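You operate a simulated robot arm through the tools that you are given. There is no shell and no other tool.

You run a simulated robot arm. Do the job below in one go: nothing can be reset, and whatever is moved stays where it is left.

## Task
Chock and bar the coil on the cart, then roll the cart out to the yellow marks and brake it.
Fine: black knob tight on the bar before it rolls; brake off to roll. The hoist stays off.

It is judged by the outcome, as a careful person would: the job done as asked, and still so three seconds after it is handed in. It fails if anything else is knocked over, pushed out of place, dropped, spilled or broken.

## Robot
A 7-joint arm with a two-finger parallel gripper, fixed in place. Base frame: the origin is at the foot of the arm, x ahead of it, y to its left, z up. Units: mm, degrees, N and s.
Its first joint turns from -166.0 to 166.0 degrees. Payload 4.4 kg.
The tool frame sits at the grasp point between the pads (the TCP): z along the fingers, y along the line on which they close. The tips reach 23 mm beyond it. The gripper opens to 94 mm. The fingers are 38 mm wide and 10 mm thick; the gripper's body (54 by 96 mm) begins 39 mm behind the TCP.
Orientation is told as [roll, pitch, yaw] about the base's x, y, z axes, in that order, counted from this pose: with the fingers straight down and closing along the base's y, the tool's x points along the base's -x, its y along +y and its z along -z.

## Interface
- The arm moves only by the tool nudge_tool. Its argument "targets" is one flat list of numbers, 6 for each row, row after row: the shift along the tool's x, y, z in units of 400 mm (1.0 is 400 mm), then the turn, a rotation vector about the tool's x, y, z in units of 90 degrees (1.0 is 90 degrees). In form: [x, y, z, wx, wy, wz, x, y, z, wx, wy, wz, ...]. A call has 1 to 20 rows; each row is the pose to reach, as a shift and turn from the pose commanded when the call began, along the tool's axes at that moment. "hand" is the gripper command, from -1 (fully open) to 1 (shut), values between in proportion, set as the call begins (left out, the last holds). A call with a number of a shift or a turn outside -1 to 1 is refused whole. Each row takes 0.2 s and may step no farther than 50 mm and 8.6 degrees from the row before; otherwise, or with a gripper value out of range, the whole call is refused. A pose out of reach is approached as far as the arm can. The call stops where the force on the tool passes 90 N (or 10 N more than at its start, if that is more) or the arm is blocked; 0.2 s more then pass. The fingers move at their own pace (about 72 mm/s each) and stop on an object; they squeeze with about 26 N. The grip force told is the motor's: it shows also when the fingers shut on nothing. Time passes only in rows, and 0.2 s behind the last, so rows that repeat a pose let the fingers close. It gives the time, the measured TCP pose, the force on the tool (base axes), the opening and the grip force at its end, in the units of the frame above (readings bear some noise), with the torque about the TCP (base axes, N m) and any sound that the robot's microphone picked up.
- Cameras (640 x 400 px; columns grow to the right, rows downward): "scene" is fixed at [401.3, 650.2, 1402.3]; the picture's right is [0.84, 0.54, 0.00], its down [0.30, -0.47, -0.83] and it looks along [-0.45, 0.70, -0.55] (base axes); focal length 214 px, centre (320, 200). "wrist" rides on the gripper at [86, 16, -74] in the tool frame; the picture's right is [-0.18, 0.98, 0.00], its down [-0.58, -0.11, -0.81] and it looks along [-0.79, -0.15, 0.59] (tool axes); focal length 243 px, centre (320, 200). There is no depth. A picture from a camera that has moved, and an enlarged one, comes with that camera's place and axes in the base frame and with its lens.
- capture(camera): a new picture of that camera. It takes no simulated time.
- zoom(camera, box): a new picture of the part [left, top, right, bottom] of that camera's present view, enlarged. It takes no simulated time.
- sign_off(): hands the job in; it is judged then, once.

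Nothing tells you positions but the pictures and the camera data. Unless the task says otherwise, let go and move clear before handing in.

The tools are called after "Emit:" as a command line: name --argument value ..., lists and objects as JSON in quotes. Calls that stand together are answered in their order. nudge_tool: Moves the arm, as the interface text tells. Its arguments: {"type":"object","properties":{"targets":{"type":"array","items":{"type":"number"}},"hand":{"type":"number"}},"required":["targets"]} The other tools are called the same way: capture (camera) takes a picture; zoom (camera, box) takes an enlarged picture of a part of a camera's view; sign_off () hands the job in.

At the start:

```text
time_s: 0.0
ee_pos: [789.1, -68.3, 1006.0]
tool_rot: [0.0, -0.1, -0.1]
ft_force: [0.0, -0.7, 0.0]
ft_torque: [0.02, -0.01, 0.02]
finger_gap: 94.2
grasp_force: 0.1
```

scene: 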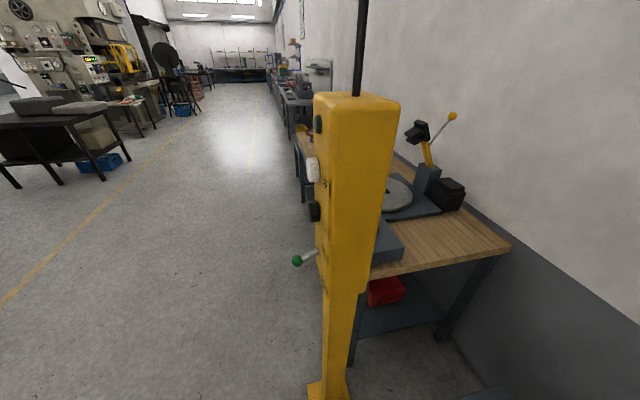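
wrist: 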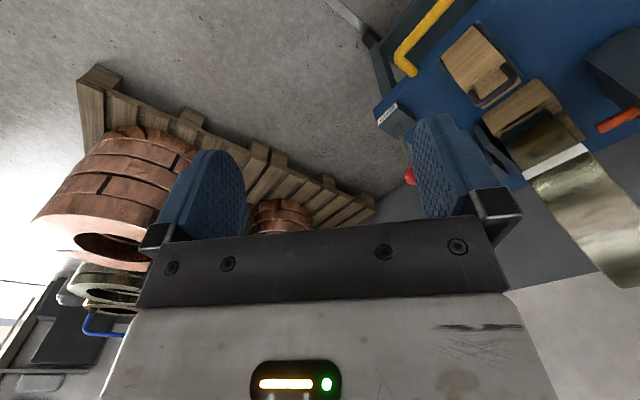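

The first wrist view is upside down. It shows a blue cart with wooden chocks and a coil to the robot's left, and a pallet of copper coils on the right. I'll take closer looks before moving.

Emit:
zoom --camera "wrist" --box '[340, 0, 640, 200]'

Emit:
zoom --camera "scene" --box '[240, 60, 540, 400]'

```text
2.00 times, centred on (490, 100) of wrist
camera zoom: at [702.7, -51.9, 1079.5], right [0.18, 0.98, 0.0], down [0.58, -0.11, 0.81], along [0.79, -0.15, -0.59], focal length 485 px, centre (-20, 400)
```

zoom: 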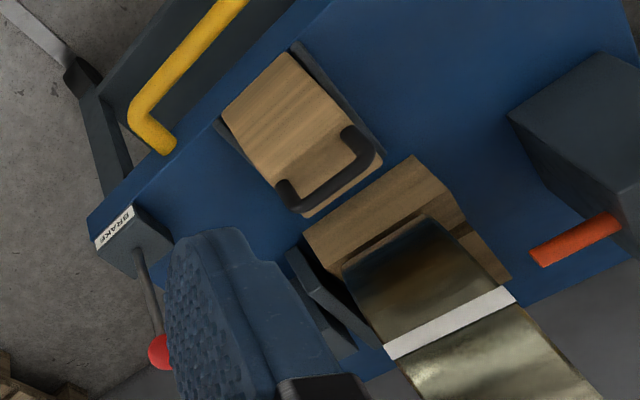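

```text
1.18 times, centred on (390, 230) of scene
camera zoom: at [401.3, 650.2, 1402.3], right [0.84, 0.54, 0.0], down [0.3, -0.47, -0.83], along [-0.45, 0.7, -0.55], focal length 252 px, centre (238, 165)
```

zoom: 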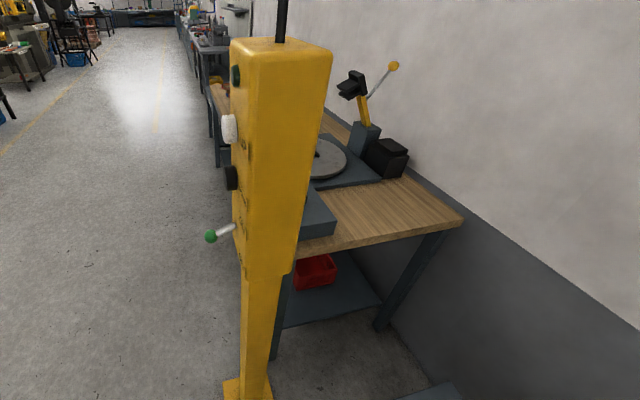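

The cart lies to the robot's left, so I'll turn the wrist left in place to see more of it.

Emit:
nudge_tool --targets '[0, 0, 0, 0, 0, -0.09, 0, 0, 0, 0, 0, -0.18, 0, 0, 0, 0, 0, -0.27, 0, 0, 0, 0, 0, -0.36, 0, 0, 0, 0, 0, -0.45, 0, 0, 0, 0, 0, -0.5]'

Emit:
capture --camera "wrist"

Emit:
capture --camera "scene"

```text
time_s: 1.4
ee_pos: [789.6, -67.8, 1006.9]
tool_rot: [0.0, 0.0, 45.1]
ft_force: [-0.8, 0.4, 0.2]
ft_torque: [0.01, 0.0, 0.04]
finger_gap: 93.9
grasp_force: 0.1
```

```text
taken
camera wrist: at [716.5, -117.7, 1079.5], right [-0.57, 0.82, 0.0], down [0.49, 0.34, 0.81], along [0.66, 0.46, -0.59], focal length 243 px, centre (320, 200)
```

wrist: 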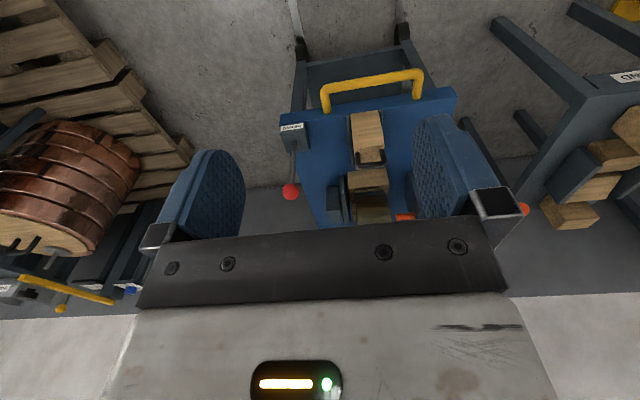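

```text
taken
```

scene: 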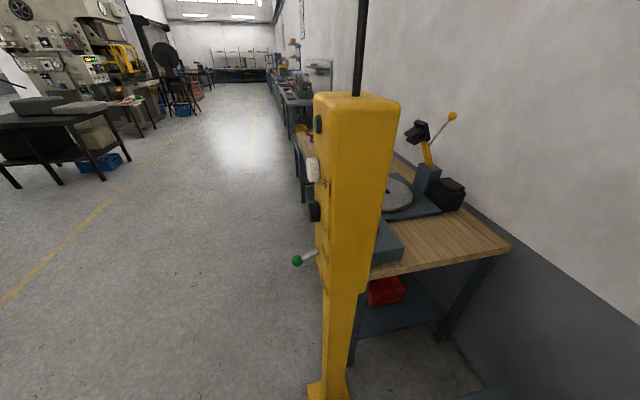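

The cart's handle end shows clearly now. I'll pull back and up in free space to get the whole cart and the rack beside it into view.

Emit:
nudge_tool --targets '[0.044, 0.088, -0.03, 0, 0, 0, 0.088, 0.177, -0.06, 0, 0, 0, 0.132, 0.265, -0.09, 0, 0, 0, 0.176, 0.354, -0.12, 0, 0, 0, 0.22, 0.442, -0.15, 0, 0, 0, 0.264, 0.53, -0.18, 0, 0, 0, 0.308, 0.619, -0.21, 0, 0, 0, 0.352, 0.707, -0.24, 0, 0, 0]'

Emit:
capture --camera "wrist"

```text
time_s: 3.2
ee_pos: [487.4, 28.1, 1102.7]
tool_rot: [0.0, 0.2, 44.9]
ft_force: [0.5, -0.3, 0.0]
ft_torque: [0.01, -0.01, -0.01]
finger_gap: 94.1
grasp_force: 0.1
```

```text
taken
camera wrist: at [415.9, -20.7, 1177.0], right [-0.56, 0.83, 0.0], down [0.49, 0.33, 0.81], along [0.67, 0.45, -0.59], focal length 243 px, centre (320, 200)
```

wrist: 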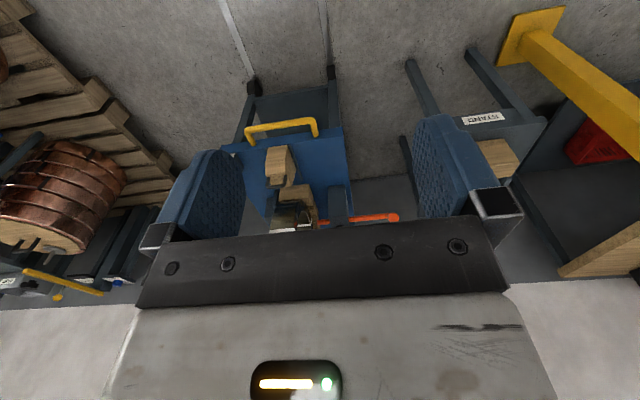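

By triangulation the cart's yellow handle is near (890, 150, 545). I'll shift to look down on the deck from nearer the base, with the wrist turned back to about 10° yaw.

Emit:
nudge_tool --targets '[-0.065, -0.014, 0, 0, 0, 0.08, -0.13, -0.029, 0, 0, 0, 0.16, -0.196, -0.043, 0, 0, 0, 0.24, -0.262, -0.058, 0, 0, 0, 0.32, -0.327, -0.072, 0, 0, 0, 0.39]'

Emit:
capture --camera "wrist"

```text
time_s: 4.4
ee_pos: [601.3, 106.4, 1103.2]
tool_rot: [0.0, 0.0, 9.8]
ft_force: [-1.0, 0.5, -0.2]
ft_torque: [-0.02, 0.04, 0.05]
finger_gap: 94.2
grasp_force: 0.2
```

```text
taken
camera wrist: at [512.0, 109.1, 1176.6], right [0.01, 1.0, 0.0], down [0.59, -0.01, 0.81], along [0.81, -0.01, -0.59], focal length 243 px, centre (320, 200)
```

wrist: 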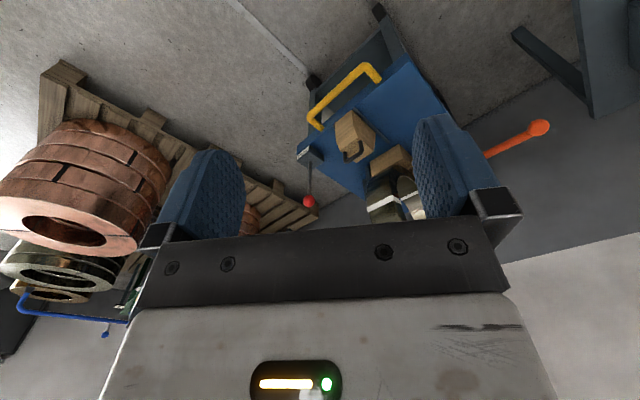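

The cart's long axis points about 33° left of straight ahead, with chocks near (970, 200, 600). I'll move to look straight along that axis from above.

Emit:
nudge_tool --targets '[-0.0864, -0.0256, 0.0265, 0, 0, -0.0738, -0.173, -0.0512, 0.053, 0, 0, -0.1476, -0.259, -0.0768, 0.0795, 0, 0, -0.2214, -0.3456, -0.1024, 0.106, 0, 0, -0.295, -0.432, -0.128, 0.1325, 0, 0, -0.369]'

Emit:
capture --camera "wrist"

Emit:
zoom --camera "wrist" --box '[220, 0, 540, 220]'

```text
time_s: 5.6
ee_pos: [778.9, 85.0, 1049.9]
tool_rot: [-0.1, -0.2, 43.1]
ft_force: [0.7, -0.7, 0.2]
ft_torque: [0.0, -0.02, 0.01]
finger_gap: 93.8
grasp_force: 0.0
```

```text
taken
camera wrist: at [705.2, 37.9, 1124.2], right [-0.54, 0.84, 0.0], down [0.5, 0.32, 0.81], along [0.68, 0.43, -0.59], focal length 243 px, centre (320, 200)
```

wrist: 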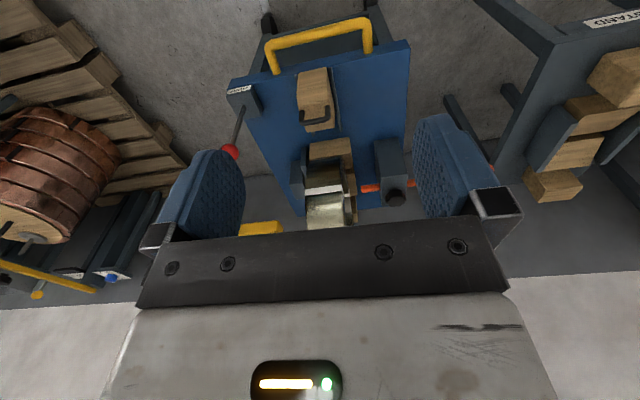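

```text
1.82 times, centred on (380, 110) of wrist
camera zoom: at [705.2, 37.9, 1124.2], right [-0.54, 0.84, 0.0], down [0.5, 0.32, 0.81], along [0.68, 0.43, -0.59], focal length 441 px, centre (211, 364)
```

zoom: 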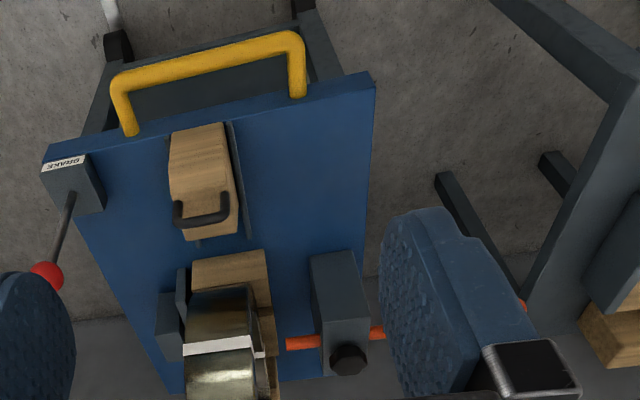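

This shows the deck well. There's a wedge with a handle parked near the handle end, and an upright brass coil resting on another wedge. A block with an orange bar and a black knob stands beside it, and the brake lever has a red knob. I'll tilt the fingers outward to bring the coil into clearer view.

Emit:
nudge_tool --targets '[0, 0, 0, 0, -0.08, 0, 0, 0, 0, 0, -0.16, 0, 0, 0, 0, 0, -0.24, 0, 0, 0, 0, 0, -0.32, 0]'

Emit:
capture --camera "wrist"

Emit:
zoom --camera "wrist" --box '[220, 0, 480, 180]'

```text
time_s: 6.6
ee_pos: [780.7, 83.2, 1049.2]
tool_rot: [-0.1, -28.9, 43.1]
ft_force: [-0.5, 1.1, -0.3]
ft_torque: [0.01, -0.02, 0.0]
finger_gap: 94.1
grasp_force: 0.0
```

```text
taken
camera wrist: at [688.2, 19.0, 1071.4], right [-0.55, 0.83, 0.09], down [0.16, 0.0, 0.99], along [0.82, 0.56, -0.13], focal length 243 px, centre (320, 200)
```

wrist: 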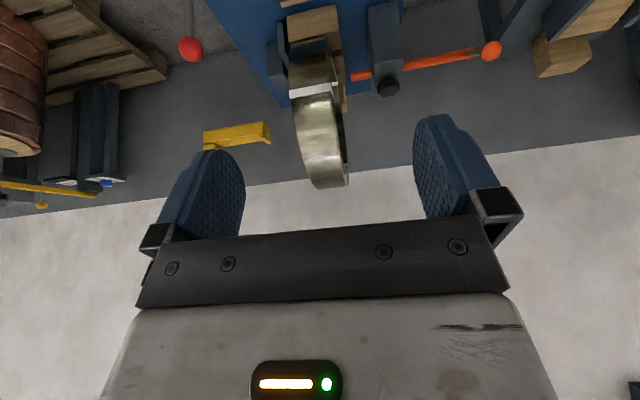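

```text
2.22 times, centred on (350, 90) of wrist
camera zoom: at [688.2, 19.0, 1071.4], right [-0.55, 0.83, 0.09], down [0.16, 0.0, 0.99], along [0.82, 0.56, -0.13], focal length 539 px, centre (253, 444)
```

zoom: 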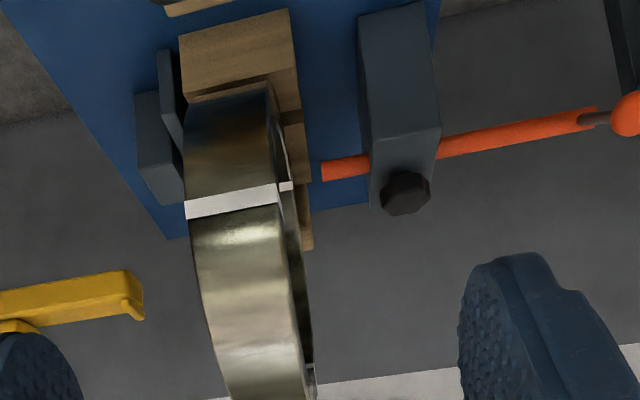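

I place the coil near (1040, 270, 700) and the bar's orange ball near (853, 584, 735). The cart axis runs about 44° left of straight ahead. I'll go lower and to the right to see the coil and chock from the side.

Emit:
nudge_tool --targets '[0.0602, -0.052, 0.0479, -0.016, 0.0217, -0.0397, 0.1205, -0.104, 0.0959, -0.032, 0.0434, -0.0794, 0.1807, -0.156, 0.1438, -0.048, 0.0651, -0.1191, 0.241, -0.208, 0.1917, -0.064, 0.0869, -0.1589, 0.3012, -0.26, 0.2396, -0.08, 0.1086, -0.1986, 0.3615, -0.312, 0.2876, -0.096, 0.1303, -0.2383, 0.4217, -0.364, 0.3355, -0.112, 0.152, -0.278]'

Emit:
capture --camera "wrist"

Emit:
zoom --camera "wrist" --box '[220, 0, 480, 180]'

```text
time_s: 8.2
ee_pos: [820.3, -79.9, 849.6]
tool_rot: [0.0, -14.8, 70.0]
ft_force: [0.7, 1.2, 0.7]
ft_torque: [0.01, 0.02, -0.02]
finger_gap: 94.0
grasp_force: 0.1
```

```text
taken
camera wrist: at [770.0, -169.3, 898.8], right [-0.86, 0.5, 0.05], down [0.22, 0.3, 0.93], along [0.45, 0.81, -0.37], focal length 243 px, centre (320, 200)
```

wrist: 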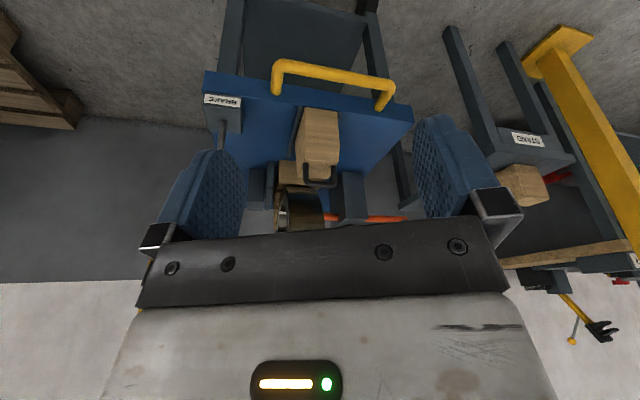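

```text
2.22 times, centred on (350, 90) of wrist
camera zoom: at [770.0, -169.3, 898.8], right [-0.86, 0.5, 0.05], down [0.22, 0.3, 0.93], along [0.45, 0.81, -0.37], focal length 539 px, centre (253, 444)
```

zoom: 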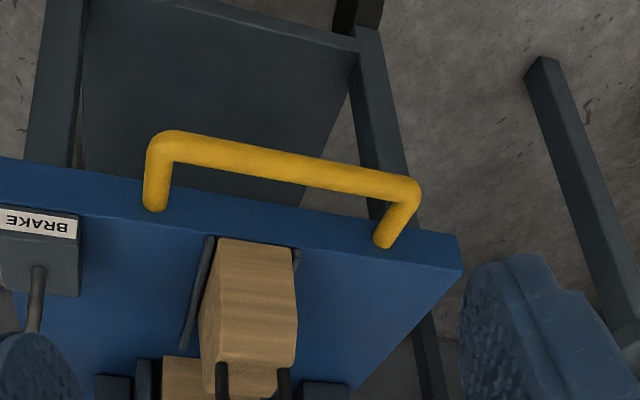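

From here the near end of the cart and its handle show, but the gripper hides the coil. I'll go lower with the fingers pointing mostly forward so the camera can look under the gripper at the coil and its cradle.

Emit:
nudge_tool --targets '[-0.0573, 0.011, 0.0453, 0.013, -0.0742, 0.0186, -0.1147, 0.022, 0.0907, 0.0259, -0.1483, 0.0372, -0.172, 0.033, 0.136, 0.0389, -0.2225, 0.0558, -0.2293, 0.044, 0.1813, 0.0519, -0.2966, 0.0744, -0.2867, 0.055, 0.2267, 0.0648, -0.3708, 0.093, -0.344, 0.066, 0.272, 0.0778, -0.4449, 0.1116]'

Emit:
capture --camera "wrist"

Emit:
zoom --camera "wrist" --box '[200, 0, 500, 200]'

```text
time_s: 9.6
ee_pos: [852.7, 75.6, 781.8]
tool_rot: [-0.2, -55.1, 58.0]
ft_force: [0.1, 0.1, 0.6]
ft_torque: [-0.04, 0.02, 0.02]
finger_gap: 94.1
grasp_force: 0.0
```

```text
taken
camera wrist: at [779.9, -6.5, 752.1], right [-0.78, 0.61, 0.15], down [-0.08, -0.34, 0.94], along [0.62, 0.72, 0.31], focal length 243 px, centre (320, 200)
```

wrist: 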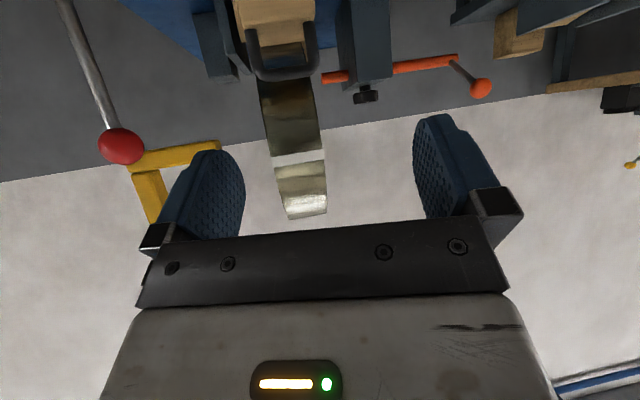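

```text
2.00 times, centred on (350, 100) of wrist
camera zoom: at [779.9, -6.5, 752.1], right [-0.78, 0.61, 0.15], down [-0.08, -0.34, 0.94], along [0.62, 0.72, 0.31], focal length 485 px, centre (260, 400)
```

zoom: 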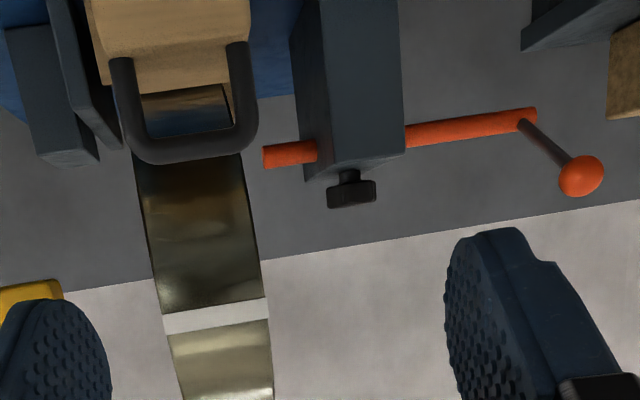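

The side view shows that the orange bar runs through a tall block with the black clamp knob on top and ends in a lever with an orange ball. The coil stands on edge beside it. I'll rise to a high view along the cart axis and zoom in on the chock and cradle.

Emit:
nudge_tool --targets '[-0.0362, 0.0311, -0.0343, 0.0031, 0.0835, 0.0048, -0.0723, 0.0622, -0.0685, 0.0061, 0.167, 0.0096, -0.1085, 0.0933, -0.1028, 0.0092, 0.2505, 0.0145, -0.1447, 0.1243, -0.137, 0.0123, 0.334, 0.0193, -0.1808, 0.1554, -0.1713, 0.0153, 0.4175, 0.0241, -0.217, 0.1865, -0.2055, 0.0184, 0.501, 0.0289]'

Emit:
capture --camera "wrist"

Emit:
zoom --camera "wrist" --box '[260, 40, 420, 140]'

Emit:
zoom --camera "wrist" --box '[250, 110, 410, 210]'

```text
time_s: 11.0
ee_pos: [777.0, 103.8, 898.2]
tool_rot: [0.1, -9.8, 55.0]
ft_force: [-0.3, 0.0, -0.5]
ft_torque: [-0.01, 0.0, 0.02]
finger_gap: 94.2
grasp_force: 0.1
```

```text
taken
camera wrist: at [707.0, 33.9, 955.2], right [-0.7, 0.71, 0.03], down [0.34, 0.29, 0.89], along [0.63, 0.64, -0.45], focal length 243 px, centre (320, 200)
```

wrist: 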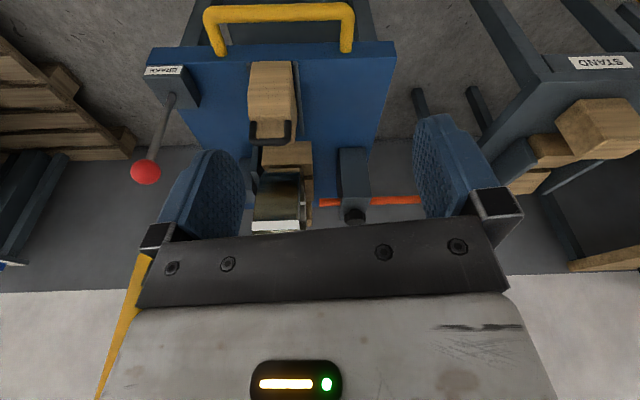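

```text
4.00 times, centred on (340, 90) of wrist
camera zoom: at [707.0, 33.9, 955.2], right [-0.7, 0.71, 0.03], down [0.34, 0.29, 0.89], along [0.63, 0.64, -0.45], focal length 970 px, centre (240, 640)
```

zoom: 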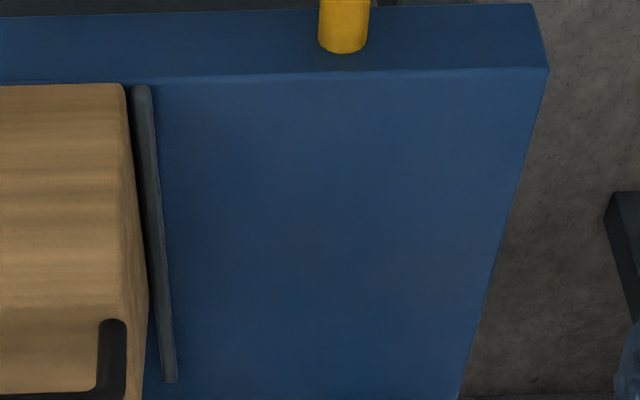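

```text
4.00 times, centred on (330, 160) of wrist
camera zoom: at [707.0, 33.9, 955.2], right [-0.7, 0.71, 0.03], down [0.34, 0.29, 0.89], along [0.63, 0.64, -0.45], focal length 970 px, centre (280, 360)
```

zoom: 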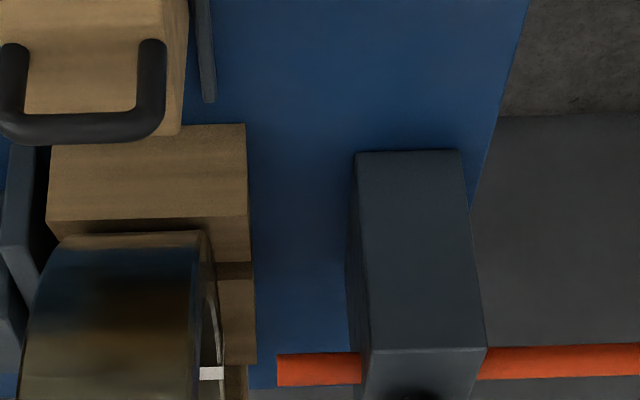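

The cart axis is about 45°, and the wedge sits in a guide on the deck with the cradle block and coil behind it. To understand the chock and cradle profile I'll look from the cart's left side at low height.

Emit:
nudge_tool --targets '[-0.0447, 0.0343, 0.0664, 0.0331, -0.0334, 0.0713, -0.0893, 0.0687, 0.1329, 0.0662, -0.0668, 0.1426, -0.134, 0.103, 0.1993, 0.0993, -0.1003, 0.2139, -0.1787, 0.1373, 0.2658, 0.1324, -0.1337, 0.2852, -0.2233, 0.1717, 0.3322, 0.1654, -0.1671, 0.3565, -0.268, 0.206, 0.3987, 0.1985, -0.2005, 0.4278, -0.3127, 0.2403, 0.4651, 0.2316, -0.234, 0.4991, -0.3573, 0.2747, 0.5316, 0.2647, -0.2674, 0.5704, -0.402, 0.309, 0.598, 0.2978, -0.3008, 0.6417]'

Emit:
capture --camera "wrist"

Emit:
zoom --camera "wrist" --box '[200, 60, 440, 210]'

```text
time_s: 13.0
ee_pos: [792.2, 338.4, 692.1]
tool_rot: [0.2, -40.1, -8.1]
ft_force: [-0.1, 0.3, 1.5]
ft_torque: [0.02, 0.05, 0.0]
finger_gap: 94.1
grasp_force: 0.0
```

```text
taken
camera wrist: at [680.5, 370.4, 693.1], right [0.28, 0.95, 0.12], down [-0.09, -0.1, 0.99], along [0.96, -0.28, 0.06], focal length 243 px, centre (320, 200)
```

wrist: 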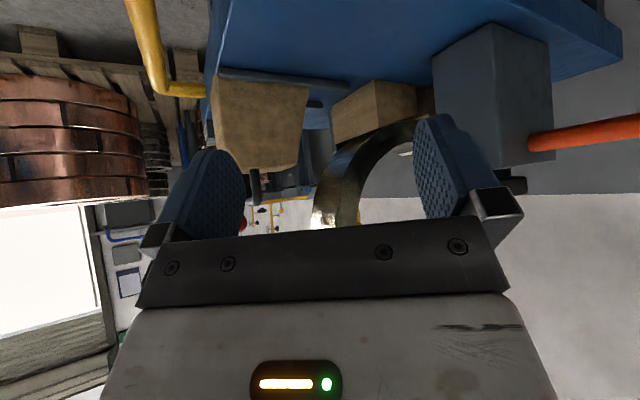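

```text
2.67 times, centred on (320, 135) of wrist
camera zoom: at [680.5, 370.4, 693.1], right [0.28, 0.95, 0.12], down [-0.09, -0.1, 0.99], along [0.96, -0.28, 0.06], focal length 647 px, centre (320, 373)
```

zoom: 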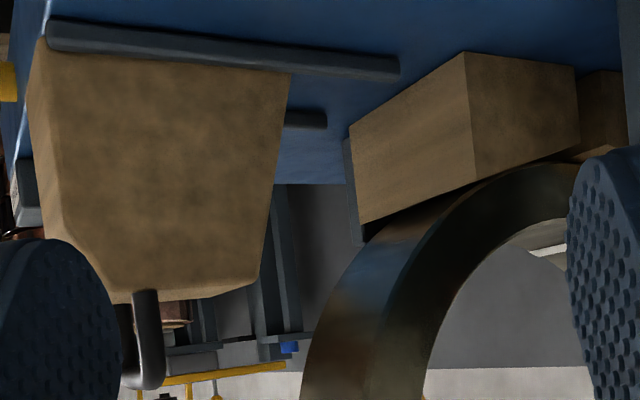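

From this side the coil sits on sloping cradle blocks, and the wedge chock is parked between two rails near the handle end. I'll zoom in for detail on both.

Emit:
zoom --camera "wrist" --box '[200, 60, 328, 140]'

Emit:
zoom --camera "wrist" --box '[200, 130, 328, 210]'

Emit:
zoom --camera "wrist" --box '[300, 60, 460, 160]'

```text
5.00 times, centred on (264, 100) of wrist
camera zoom: at [680.5, 370.4, 693.1], right [0.28, 0.95, 0.12], down [-0.09, -0.1, 0.99], along [0.96, -0.28, 0.06], focal length 1213 px, centre (600, 700)
```

zoom: 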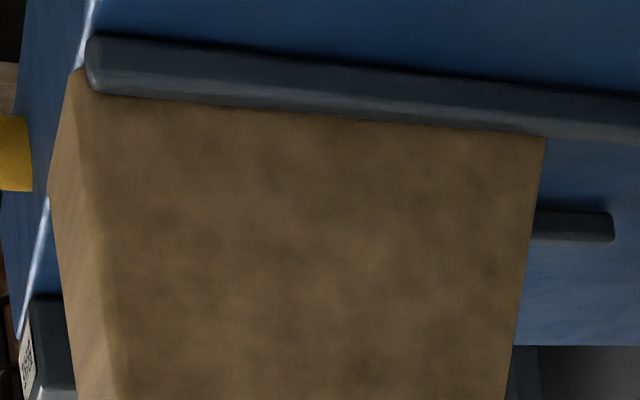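

```text
5.00 times, centred on (264, 170) of wrist
camera zoom: at [680.5, 370.4, 693.1], right [0.28, 0.95, 0.12], down [-0.09, -0.1, 0.99], along [0.96, -0.28, 0.06], focal length 1213 px, centre (600, 350)
```

zoom: 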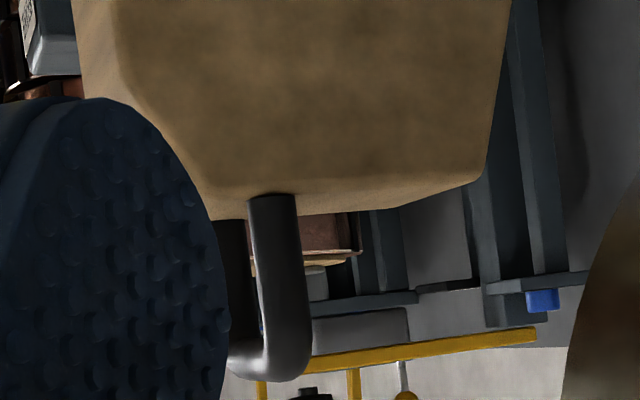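

```text
4.00 times, centred on (380, 110) of wrist
camera zoom: at [680.5, 370.4, 693.1], right [0.28, 0.95, 0.12], down [-0.09, -0.1, 0.99], along [0.96, -0.28, 0.06], focal length 970 px, centre (80, 560)
```

zoom: 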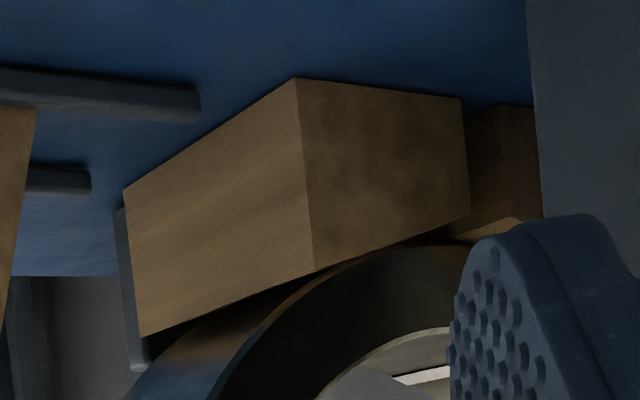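

I now have a cart-frame map. The chock's staple handle is at about (967, 190, 706), the coil is about 340 mm across, and the black knob sits on top of the bar block at about (1047, 507, 721). That is a long reach, so I'll move above the bar area with the fingers tilted outward to test reach and look closer.

Emit:
nudge_tool --targets '[-0.0723, 0.0441, -0.0252, -0.0543, -0.0355, -0.0456, -0.1445, 0.0883, -0.0503, -0.1086, -0.0709, -0.0911, -0.2168, 0.1324, -0.0755, -0.1629, -0.1064, -0.1367, -0.289, 0.1765, -0.1007, -0.2172, -0.1419, -0.1822, -0.3613, 0.2207, -0.1258, -0.2715, -0.1773, -0.2278, -0.4335, 0.2648, -0.151, -0.3258, -0.2128, -0.2733]'

Emit:
capture --camera "wrist"

Emit:
zoom --camera "wrist" --box '[200, 0, 500, 200]'

```text
time_s: 14.4
ee_pos: [891.3, 456.1, 854.5]
tool_rot: [1.7, -59.2, 25.3]
ft_force: [0.8, -0.3, -1.0]
ft_torque: [-0.06, -0.08, 0.06]
finger_gap: 93.8
grasp_force: 0.0
out of reach, approached as far as the arm can: row 5, 6
```

```text
taken
camera wrist: at [786.7, 424.4, 818.5], right [-0.36, 0.92, 0.17], down [-0.3, -0.29, 0.91], along [0.89, 0.27, 0.37], focal length 243 px, centre (320, 200)
```

wrist: 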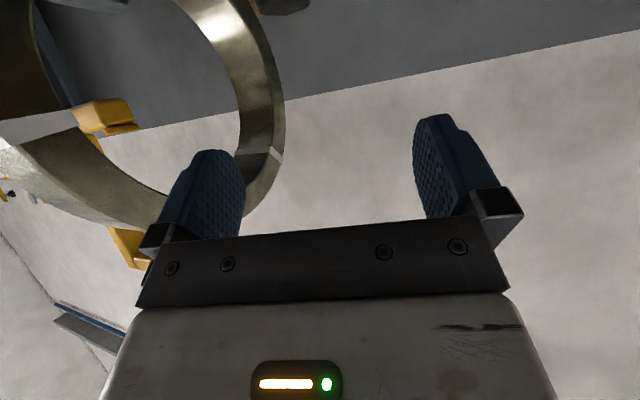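

```text
2.00 times, centred on (350, 100) of wrist
camera zoom: at [786.7, 424.4, 818.5], right [-0.36, 0.92, 0.17], down [-0.3, -0.29, 0.91], along [0.89, 0.27, 0.37], focal length 485 px, centre (260, 400)
```

zoom: 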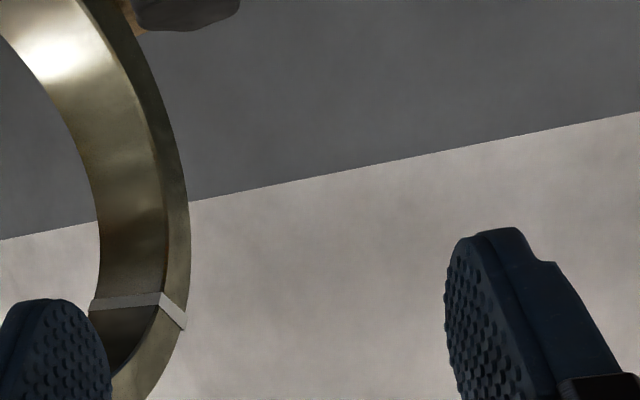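

The arm ran out of reach at a radius of about 1000 mm with the fingers 60° off vertical. I'll repeat the commanded pose with a small retreat to see how commanded and measured poses relate at the limit.

Emit:
nudge_tool --targets '[0, 0, 0, 0, 0, 0]'

```text
time_s: 14.8
ee_pos: [890.5, 458.9, 855.1]
tool_rot: [-2.3, -59.2, 30.0]
ft_force: [-0.1, 0.7, -0.2]
ft_torque: [0.03, 0.02, -0.02]
finger_gap: 94.3
grasp_force: 0.1
```

The commanded pose follows the reachable one. Now I'll try a nearly horizontal tool a little lower, to see how far outward it can go toward the knob.

Emit:
nudge_tool --targets '[0.0113, -0.021, 0.0705, 0.014, -0.077, 0.0051, 0.0227, -0.042, 0.141, 0.0279, -0.1541, 0.0103, 0.034, -0.063, 0.2115, 0.0419, -0.2311, 0.0154]'

Emit:
capture --camera "wrist"

```text
time_s: 15.6
ee_pos: [1033.4, 509.7, 812.7]
tool_rot: [16.8, -72.9, 6.1]
ft_force: [-1.1, 0.8, -13.1]
ft_torque: [0.35, -0.8, 0.02]
finger_gap: 93.8
grasp_force: 0.0
out of reach, approached as far as the arm can: row 1, 2, 3
```

```text
taken
camera wrist: at [936.3, 494.4, 751.0], right [-0.31, 0.91, 0.26], down [-0.5, -0.39, 0.77], along [0.81, 0.11, 0.58], focal length 243 px, centre (320, 200)
```

wrist: 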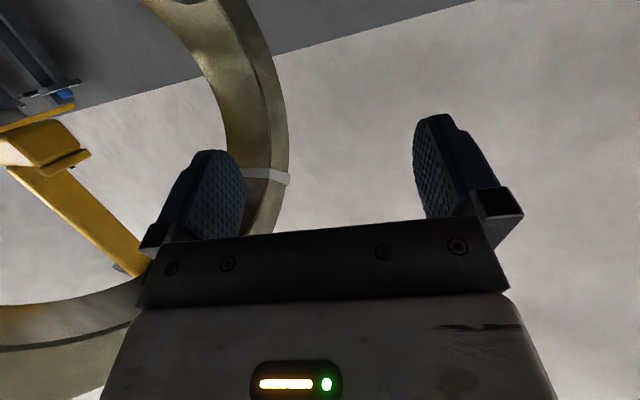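

The arm swung further out than asked, to a radius of about 1150, with a small 13 N reading. I'll hold still and check that nothing is touching before going on.

Emit:
nudge_tool --targets '[0, 0, 0, 0, 0, 0]'

Emit:
zoom --camera "wrist" --box '[0, 0, 640, 220]'

```text
time_s: 16.0
ee_pos: [1034.4, 510.8, 805.4]
tool_rot: [16.8, -72.6, 6.0]
ft_force: [0.0, -0.7, 0.9]
ft_torque: [0.0, 0.05, 0.01]
finger_gap: 93.9
grasp_force: 0.1
```

```text
1.00 times, centred on (320, 110) of wrist (not enlarged: the box is as wide or as high as the picture)
camera zoom: at [937.5, 495.4, 745.2], right [-0.31, 0.91, 0.26], down [-0.5, -0.39, 0.78], along [0.81, 0.11, 0.57], focal length 243 px, centre (320, 290)
```

zoom: 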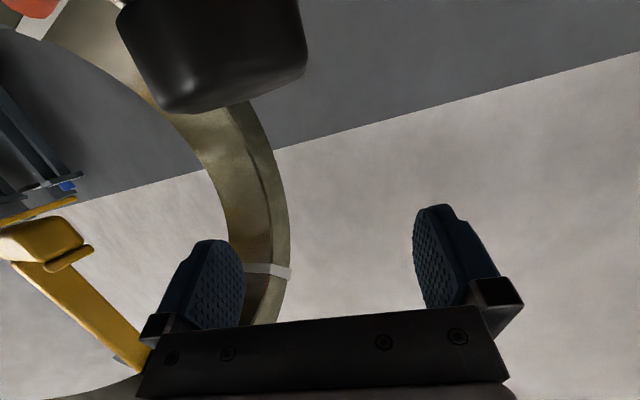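

Forces are back to zero, so nothing is touching and the arm can reach over the knob. The zoom can also show areas beyond the frame edge, so I'll look down at the knob, bar and lever from here.

Emit:
zoom --camera "wrist" --box '[0, 0, 640, 10]'

Emit:
zoom --camera "wrist" --box '[0, 0, 320, 10]'

Emit:
zoom --camera "wrist" --box '[320, 0, 640, 10]'

```text
1.00 times, centred on (320, 5) of wrist (not enlarged: the box is as wide or as high as the picture)
camera zoom: at [937.5, 495.4, 745.2], right [-0.31, 0.91, 0.26], down [-0.5, -0.39, 0.78], along [0.81, 0.11, 0.57], focal length 243 px, centre (320, 395)
```

zoom: 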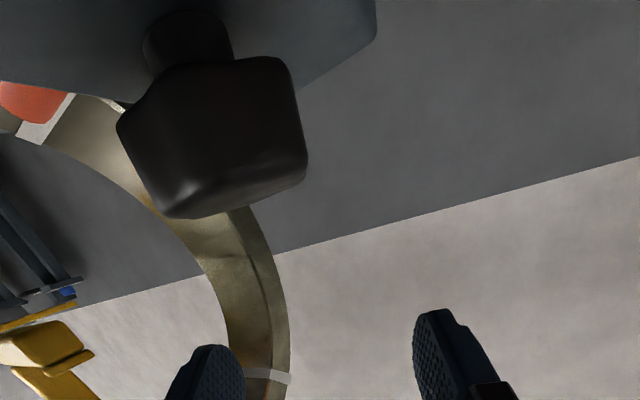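

```text
2.00 times, centred on (160, 5) of wrist
camera zoom: at [937.5, 495.4, 745.2], right [-0.31, 0.91, 0.26], down [-0.5, -0.39, 0.78], along [0.81, 0.11, 0.57], focal length 485 px, centre (640, 590)
```

zoom: 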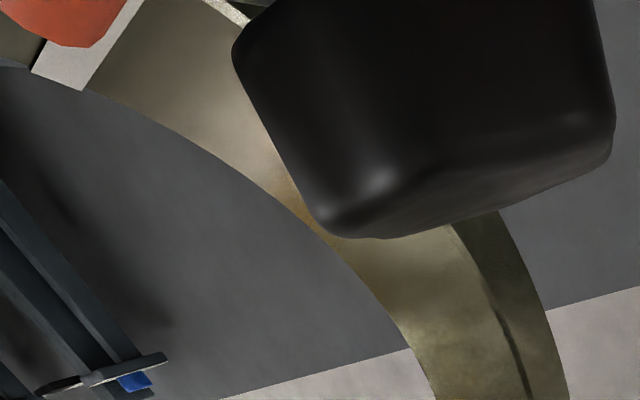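

```text
2.00 times, centred on (480, 5) of wrist
camera zoom: at [937.5, 495.4, 745.2], right [-0.31, 0.91, 0.26], down [-0.5, -0.39, 0.78], along [0.81, 0.11, 0.57], focal length 485 px, centre (0, 590)
```

zoom: 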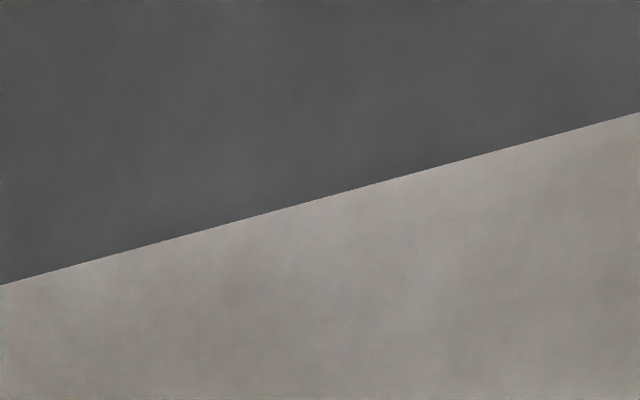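

The knob is lobed with a vertical stem, and I can get there with the tool nearly horizontal. I'll retreat now and go to the chock first. I plan to push it along its guides until it meets the coil.

Emit:
nudge_tool --targets '[0.0118, -0.0026, -0.0963, -0.0265, 0.0537, -0.0269, 0.0236, -0.0051, -0.1926, -0.053, 0.1073, -0.0537, 0.0354, -0.0077, -0.2889, -0.0795, 0.161, -0.0806, 0.0471, -0.0103, -0.3851, -0.1061, 0.2147, -0.1075, 0.0589, -0.0129, -0.4814, -0.1326, 0.2684, -0.1344, 0.0707, -0.0154, -0.5777, -0.1591, 0.322, -0.1612, 0.0825, -0.018, -0.674, -0.1856, 0.3757, -0.1881]'

Emit:
capture --camera "wrist"

Emit:
zoom --camera "wrist" --box '[0, 0, 640, 10]'

```text
time_s: 17.6
ee_pos: [789.4, 394.8, 846.2]
tool_rot: [0.0, -39.9, 45.0]
ft_force: [1.0, 0.1, -0.2]
ft_torque: [0.0, -0.02, -0.03]
finger_gap: 93.7
grasp_force: 0.0
out of reach, approached as far as the arm can: row 1, 2, 3
```

```text
taken
camera wrist: at [696.7, 327.6, 846.6], right [-0.6, 0.79, 0.12], down [0.03, -0.13, 0.99], along [0.8, 0.59, 0.06], focal length 243 px, centre (320, 200)
```

wrist: 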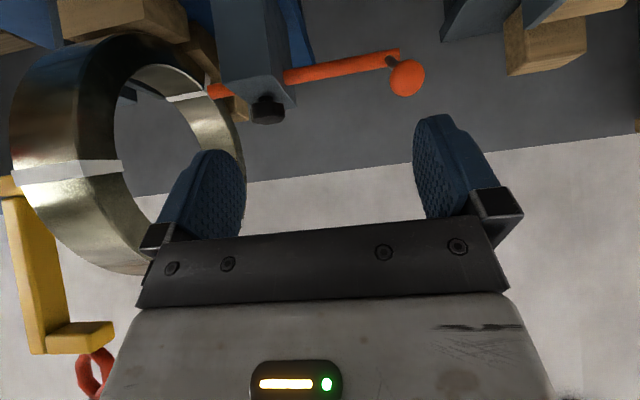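

```text
1.00 times, centred on (320, 5) of wrist (not enlarged: the box is as wide or as high as the picture)
camera zoom: at [696.7, 327.6, 846.6], right [-0.6, 0.79, 0.12], down [0.03, -0.13, 0.99], along [0.8, 0.59, 0.06], focal length 243 px, centre (320, 395)
```

zoom: 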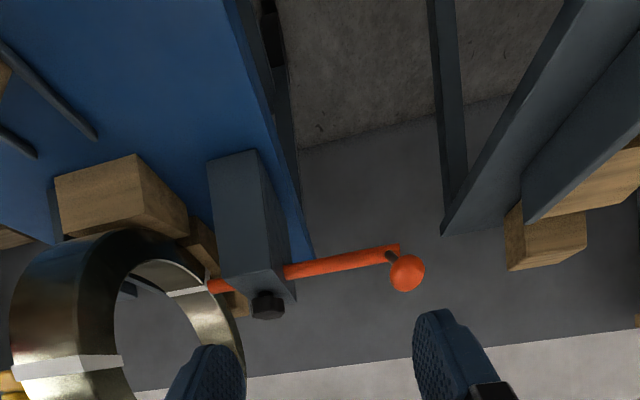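

This view is very informative. The bar's lever ball is at about (844, 568, 744) and the knob at about (1047, 506, 720), and the yellow hoist arm with its red hook hangs beyond the coil, so I must stay away from it. Next I close the fingers and go behind the chock.

Emit:
nudge_tool --targets '[0.0517, -0.0848, -0.0081, 0, 0, 0, 0.1034, -0.1695, -0.0162, 0, 0, 0, 0.1551, -0.2543, -0.0243, 0, 0, 0, 0.2068, -0.339, -0.0324, 0, 0, 0, 0.2584, -0.4238, -0.0405, 0, 0, 0, 0.3101, -0.5085, -0.0486, 0, 0, 0, 0.3618, -0.5933, -0.0567, 0, 0, 0, 0.4135, -0.678, -0.0648, 0, 0, 0]' --hand 1

Emit:
capture --camera "wrist"

Emit:
zoom --camera "wrist" --box '[0, 0, 640, 10]'

```text
time_s: 19.4
ee_pos: [883.0, 108.4, 763.4]
tool_rot: [0.0, -40.1, 45.0]
ft_force: [0.1, -0.4, -0.5]
ft_torque: [0.01, 0.02, 0.02]
finger_gap: 0.1
grasp_force: 25.7
```

```text
taken
camera wrist: at [789.9, 39.7, 763.2], right [-0.6, 0.79, 0.12], down [0.03, -0.13, 0.99], along [0.8, 0.59, 0.06], focal length 243 px, centre (320, 200)
```

wrist: 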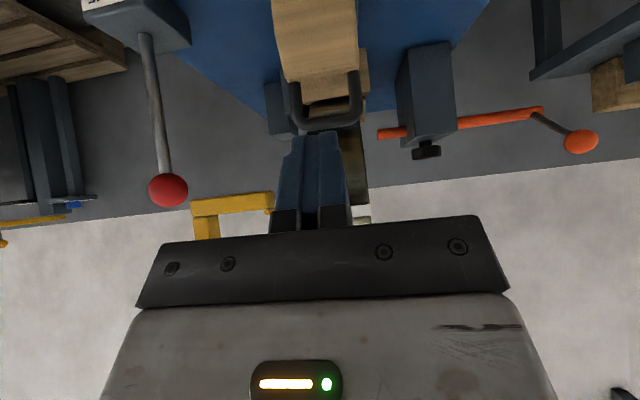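

```text
1.00 times, centred on (320, 5) of wrist (not enlarged: the box is as wide or as high as the picture)
camera zoom: at [789.9, 39.7, 763.2], right [-0.6, 0.79, 0.12], down [0.03, -0.13, 0.99], along [0.8, 0.59, 0.06], focal length 243 px, centre (320, 395)
```

zoom: 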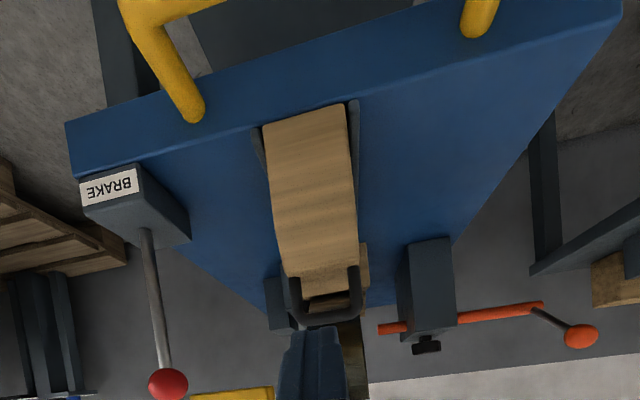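

The closed fingers are lined up with the chock, which is centred at v ≈ -553 on the cart. Now I lower them behind its near face.

Emit:
nudge_tool --targets '[0.0608, 0, 0.0722, 0, 0, 0, 0.1216, 0, 0.1444, 0, 0, 0, 0.1824, 0, 0.2166, 0, 0, 0, 0.2432, 0, 0.2888, 0, 0, 0]'

Emit:
zoom --camera "wrist" --box '[0, 0, 640, 200]'

```text
time_s: 20.4
ee_pos: [879.4, 106.1, 611.1]
tool_rot: [-0.1, -40.1, 45.1]
ft_force: [0.4, 0.3, -0.1]
ft_torque: [-0.05, 0.01, 0.0]
finger_gap: 0.2
grasp_force: 26.3
```

```text
1.00 times, centred on (320, 100) of wrist (not enlarged: the box is as wide or as high as the picture)
camera zoom: at [787.5, 36.7, 611.0], right [-0.6, 0.79, 0.12], down [0.02, -0.13, 0.99], along [0.8, 0.59, 0.06], focal length 243 px, centre (320, 300)
```

zoom: 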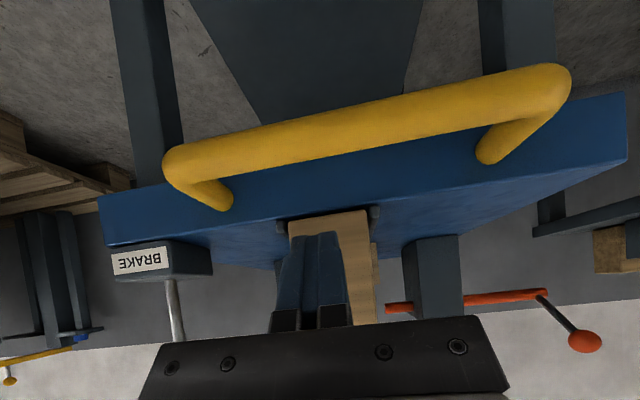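

I'm well placed below the chock's top edge and clear of the yellow handle. I'll advance slowly to contact.

Emit:
nudge_tool --targets '[-0.0319, 0, 0.0268, 0, 0, 0, -0.0637, 0, 0.0537, 0, 0, 0, -0.0956, 0, 0.0805, 0, 0, 0, -0.1052, 0, 0.0886, 0, 0, 0, -0.1147, 0, 0.0966, 0, 0, 0, -0.1243, 0, 0.1047, 0, 0, 0]'

Emit:
zoom --camera "wrist" --box '[160, 0, 480, 200]'

```text
time_s: 21.8
ee_pos: [926.2, 150.2, 610.0]
tool_rot: [0.1, -40.0, 44.9]
ft_force: [-3.6, -2.4, -0.2]
ft_torque: [0.01, 0.08, 0.02]
finger_gap: 0.3
grasp_force: 25.9
```

```text
2.00 times, centred on (320, 100) of wrist
camera zoom: at [834.0, 82.3, 611.0], right [-0.59, 0.8, 0.12], down [0.03, -0.13, 0.99], along [0.8, 0.59, 0.06], focal length 485 px, centre (320, 400)
```

zoom: 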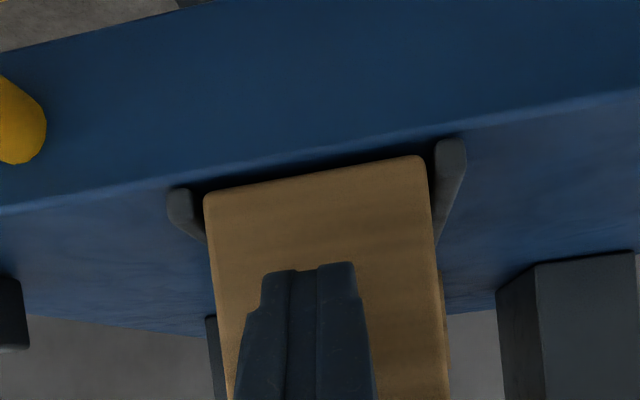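

I have light contact at 4 N, and the fingers are centred on the chock's near face. I'll push it along the guides toward the coil, slowly at first.

Emit:
nudge_tool --targets '[-0.0096, 0, 0.0081, 0, 0, 0, -0.0191, 0, 0.0161, 0, 0, 0, -0.0287, 0, 0.0242, 0, 0, 0, -0.0383, 0, 0.0322, 0, 0, 0, -0.0478, 0, 0.0403, 0, 0, 0, -0.0574, 0, 0.0483, 0, 0, 0, -0.0669, 0, 0.0564, 0, 0, 0, -0.0765, 0, 0.0644, 0, 0, 0, -0.0861, 0, 0.0725, 0, 0, 0, -0.0956, 0, 0.0805, 0, 0, 0, -0.1052, 0, 0.0886, 0, 0, 0, -0.1147, 0, 0.0966, 0, 0, 0]'

Emit:
zoom --camera "wrist" --box '[160, 0, 480, 200]'

```text
time_s: 24.4
ee_pos: [967.7, 193.5, 609.7]
tool_rot: [0.0, -40.0, 45.0]
ft_force: [-0.7, -3.1, 0.7]
ft_torque: [0.03, 0.04, -0.03]
finger_gap: 0.0
grasp_force: 25.5
```

```text
2.00 times, centred on (320, 100) of wrist
camera zoom: at [876.1, 124.5, 610.6], right [-0.6, 0.79, 0.12], down [0.03, -0.13, 0.99], along [0.8, 0.59, 0.06], focal length 485 px, centre (320, 400)
```

zoom: 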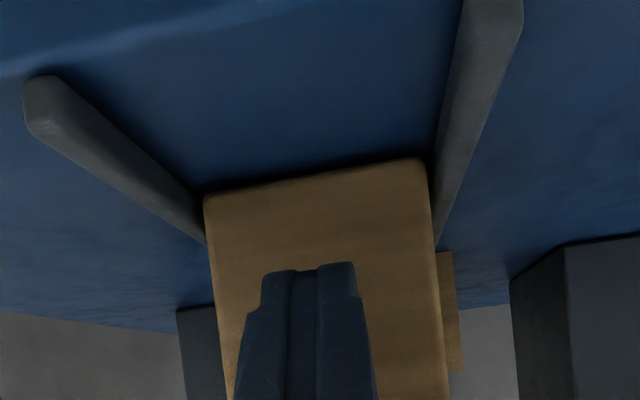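

The chock slides freely in its guides at about 3 N. I'll continue in finer steps toward the coil.

Emit:
nudge_tool --targets '[-0.0057, 0, 0.0048, 0, 0, 0, -0.0115, 0, 0.0097, 0, 0, 0, -0.0172, 0, 0.0145, 0, 0, 0, -0.0229, 0, 0.0193, 0, 0, 0, -0.0287, 0, 0.0242, 0, 0, 0, -0.0344, 0, 0.029, 0, 0, 0]'

Emit:
zoom --camera "wrist" --box '[160, 0, 480, 200]'

```text
time_s: 25.8
ee_pos: [982.0, 204.8, 609.0]
tool_rot: [0.0, -40.1, 45.0]
ft_force: [-3.0, -2.9, 1.2]
ft_torque: [-0.02, -0.03, 0.02]
finger_gap: 0.1
grasp_force: 26.1
```

```text
2.00 times, centred on (320, 100) of wrist
camera zoom: at [890.2, 136.6, 610.4], right [-0.6, 0.79, 0.12], down [0.03, -0.13, 0.99], along [0.8, 0.59, 0.06], focal length 485 px, centre (320, 400)
```

zoom: 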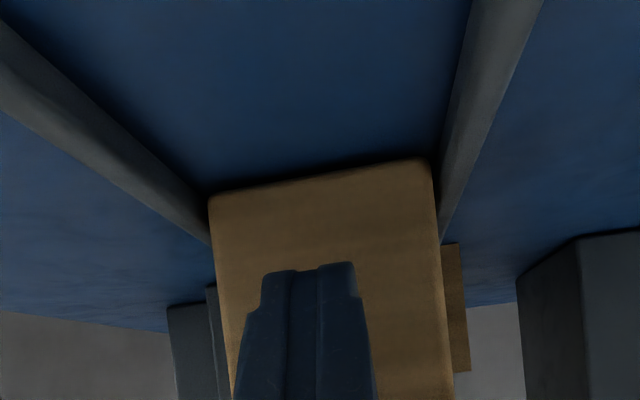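

Still about 4 N, with no contact against the coil yet. I'll keep going in 2 mm steps.

Emit:
nudge_tool --targets '[-0.0038, 0, 0.0032, 0, 0, 0, -0.0076, 0, 0.0064, 0, 0, 0, -0.0115, 0, 0.0097, 0, 0, 0, -0.0153, 0, 0.0129, 0, 0, 0]'

```text
time_s: 26.9
ee_pos: [984.5, 207.7, 609.4]
tool_rot: [0.1, -39.7, 44.7]
ft_force: [-11.1, -12.4, 6.4]
ft_torque: [0.06, -0.1, 0.02]
finger_gap: 0.0
grasp_force: 26.0
stopped in row 4: the force on the tool passed its limit at 93 N (the readings are from after the stop); the commanded pose is now the measured one
```

The chock hit a firm stop after 82 mm of travel, which matches the geometry. I'll back off and inspect how it sits against the coil.

Emit:
nudge_tool --targets '[0.0382, 0, -0.0322, 0, 0, 0, 0.0956, 0, -0.0805, 0, 0, 0, 0.153, 0, -0.1288, 0, 0, 0]'

Emit:
zoom --camera "wrist" --box '[160, 0, 480, 200]'

```text
time_s: 27.7
ee_pos: [927.3, 153.4, 607.8]
tool_rot: [0.1, -39.8, 44.8]
ft_force: [0.1, 0.6, 0.6]
ft_torque: [0.01, 0.02, -0.02]
finger_gap: 0.0
grasp_force: 26.0
```

```text
2.00 times, centred on (320, 100) of wrist
camera zoom: at [835.3, 85.2, 609.3], right [-0.59, 0.8, 0.12], down [0.03, -0.13, 0.99], along [0.8, 0.59, 0.05], focal length 485 px, centre (320, 400)
```

zoom: 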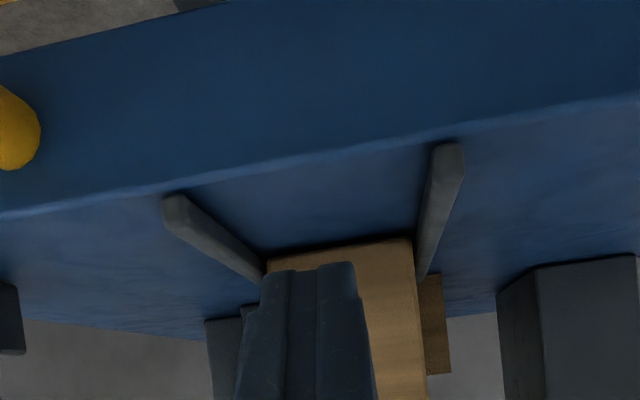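

The chock is seated and the cart didn't shift. I'll lift and go around to the left side to verify the chock touches the coil.

Emit:
nudge_tool --targets '[-0.0483, 0, -0.0574, 0, 0, 0, -0.0966, 0, -0.1147, 0, 0, 0, -0.1118, 0.0808, -0.1131, 0.0541, 0, 0.0644, -0.127, 0.1616, -0.1116, 0.1082, 0, 0.1289, -0.1422, 0.2425, -0.11, 0.1623, 0, 0.1933, -0.1574, 0.3233, -0.1085, 0.2164, 0, 0.2578, -0.1726, 0.4041, -0.1069, 0.2705, 0, 0.3222, -0.1878, 0.485, -0.1054, 0.3246, 0, 0.3867, -0.203, 0.5658, -0.1038, 0.3787, 0, 0.4511]'

Emit:
zoom --camera "wrist" --box '[240, 40, 480, 190]'

Emit:
zoom --camera "wrist" --box '[0, 0, 640, 200]'

```text
time_s: 29.7
ee_pos: [793.2, 336.7, 691.8]
tool_rot: [-0.1, -39.9, -8.0]
ft_force: [-0.8, -0.2, 0.1]
ft_torque: [-0.01, 0.0, 0.0]
finger_gap: 0.0
grasp_force: 26.1
```

```text
2.67 times, centred on (360, 115) of wrist
camera zoom: at [683.2, 370.3, 691.2], right [0.28, 0.95, 0.12], down [-0.08, -0.1, 0.99], along [0.96, -0.29, 0.05], focal length 647 px, centre (213, 427)
```

zoom: 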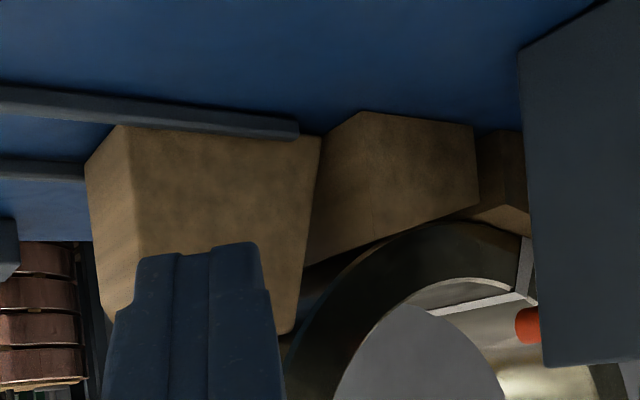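

```text
1.00 times, centred on (320, 100) of wrist (not enlarged: the box is as wide or as high as the picture)
camera zoom: at [683.2, 370.3, 691.2], right [0.28, 0.95, 0.12], down [-0.08, -0.1, 0.99], along [0.96, -0.29, 0.05], focal length 243 px, centre (320, 300)
```

zoom: 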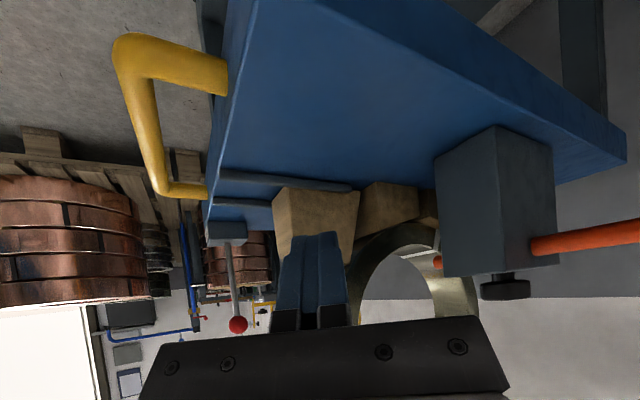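

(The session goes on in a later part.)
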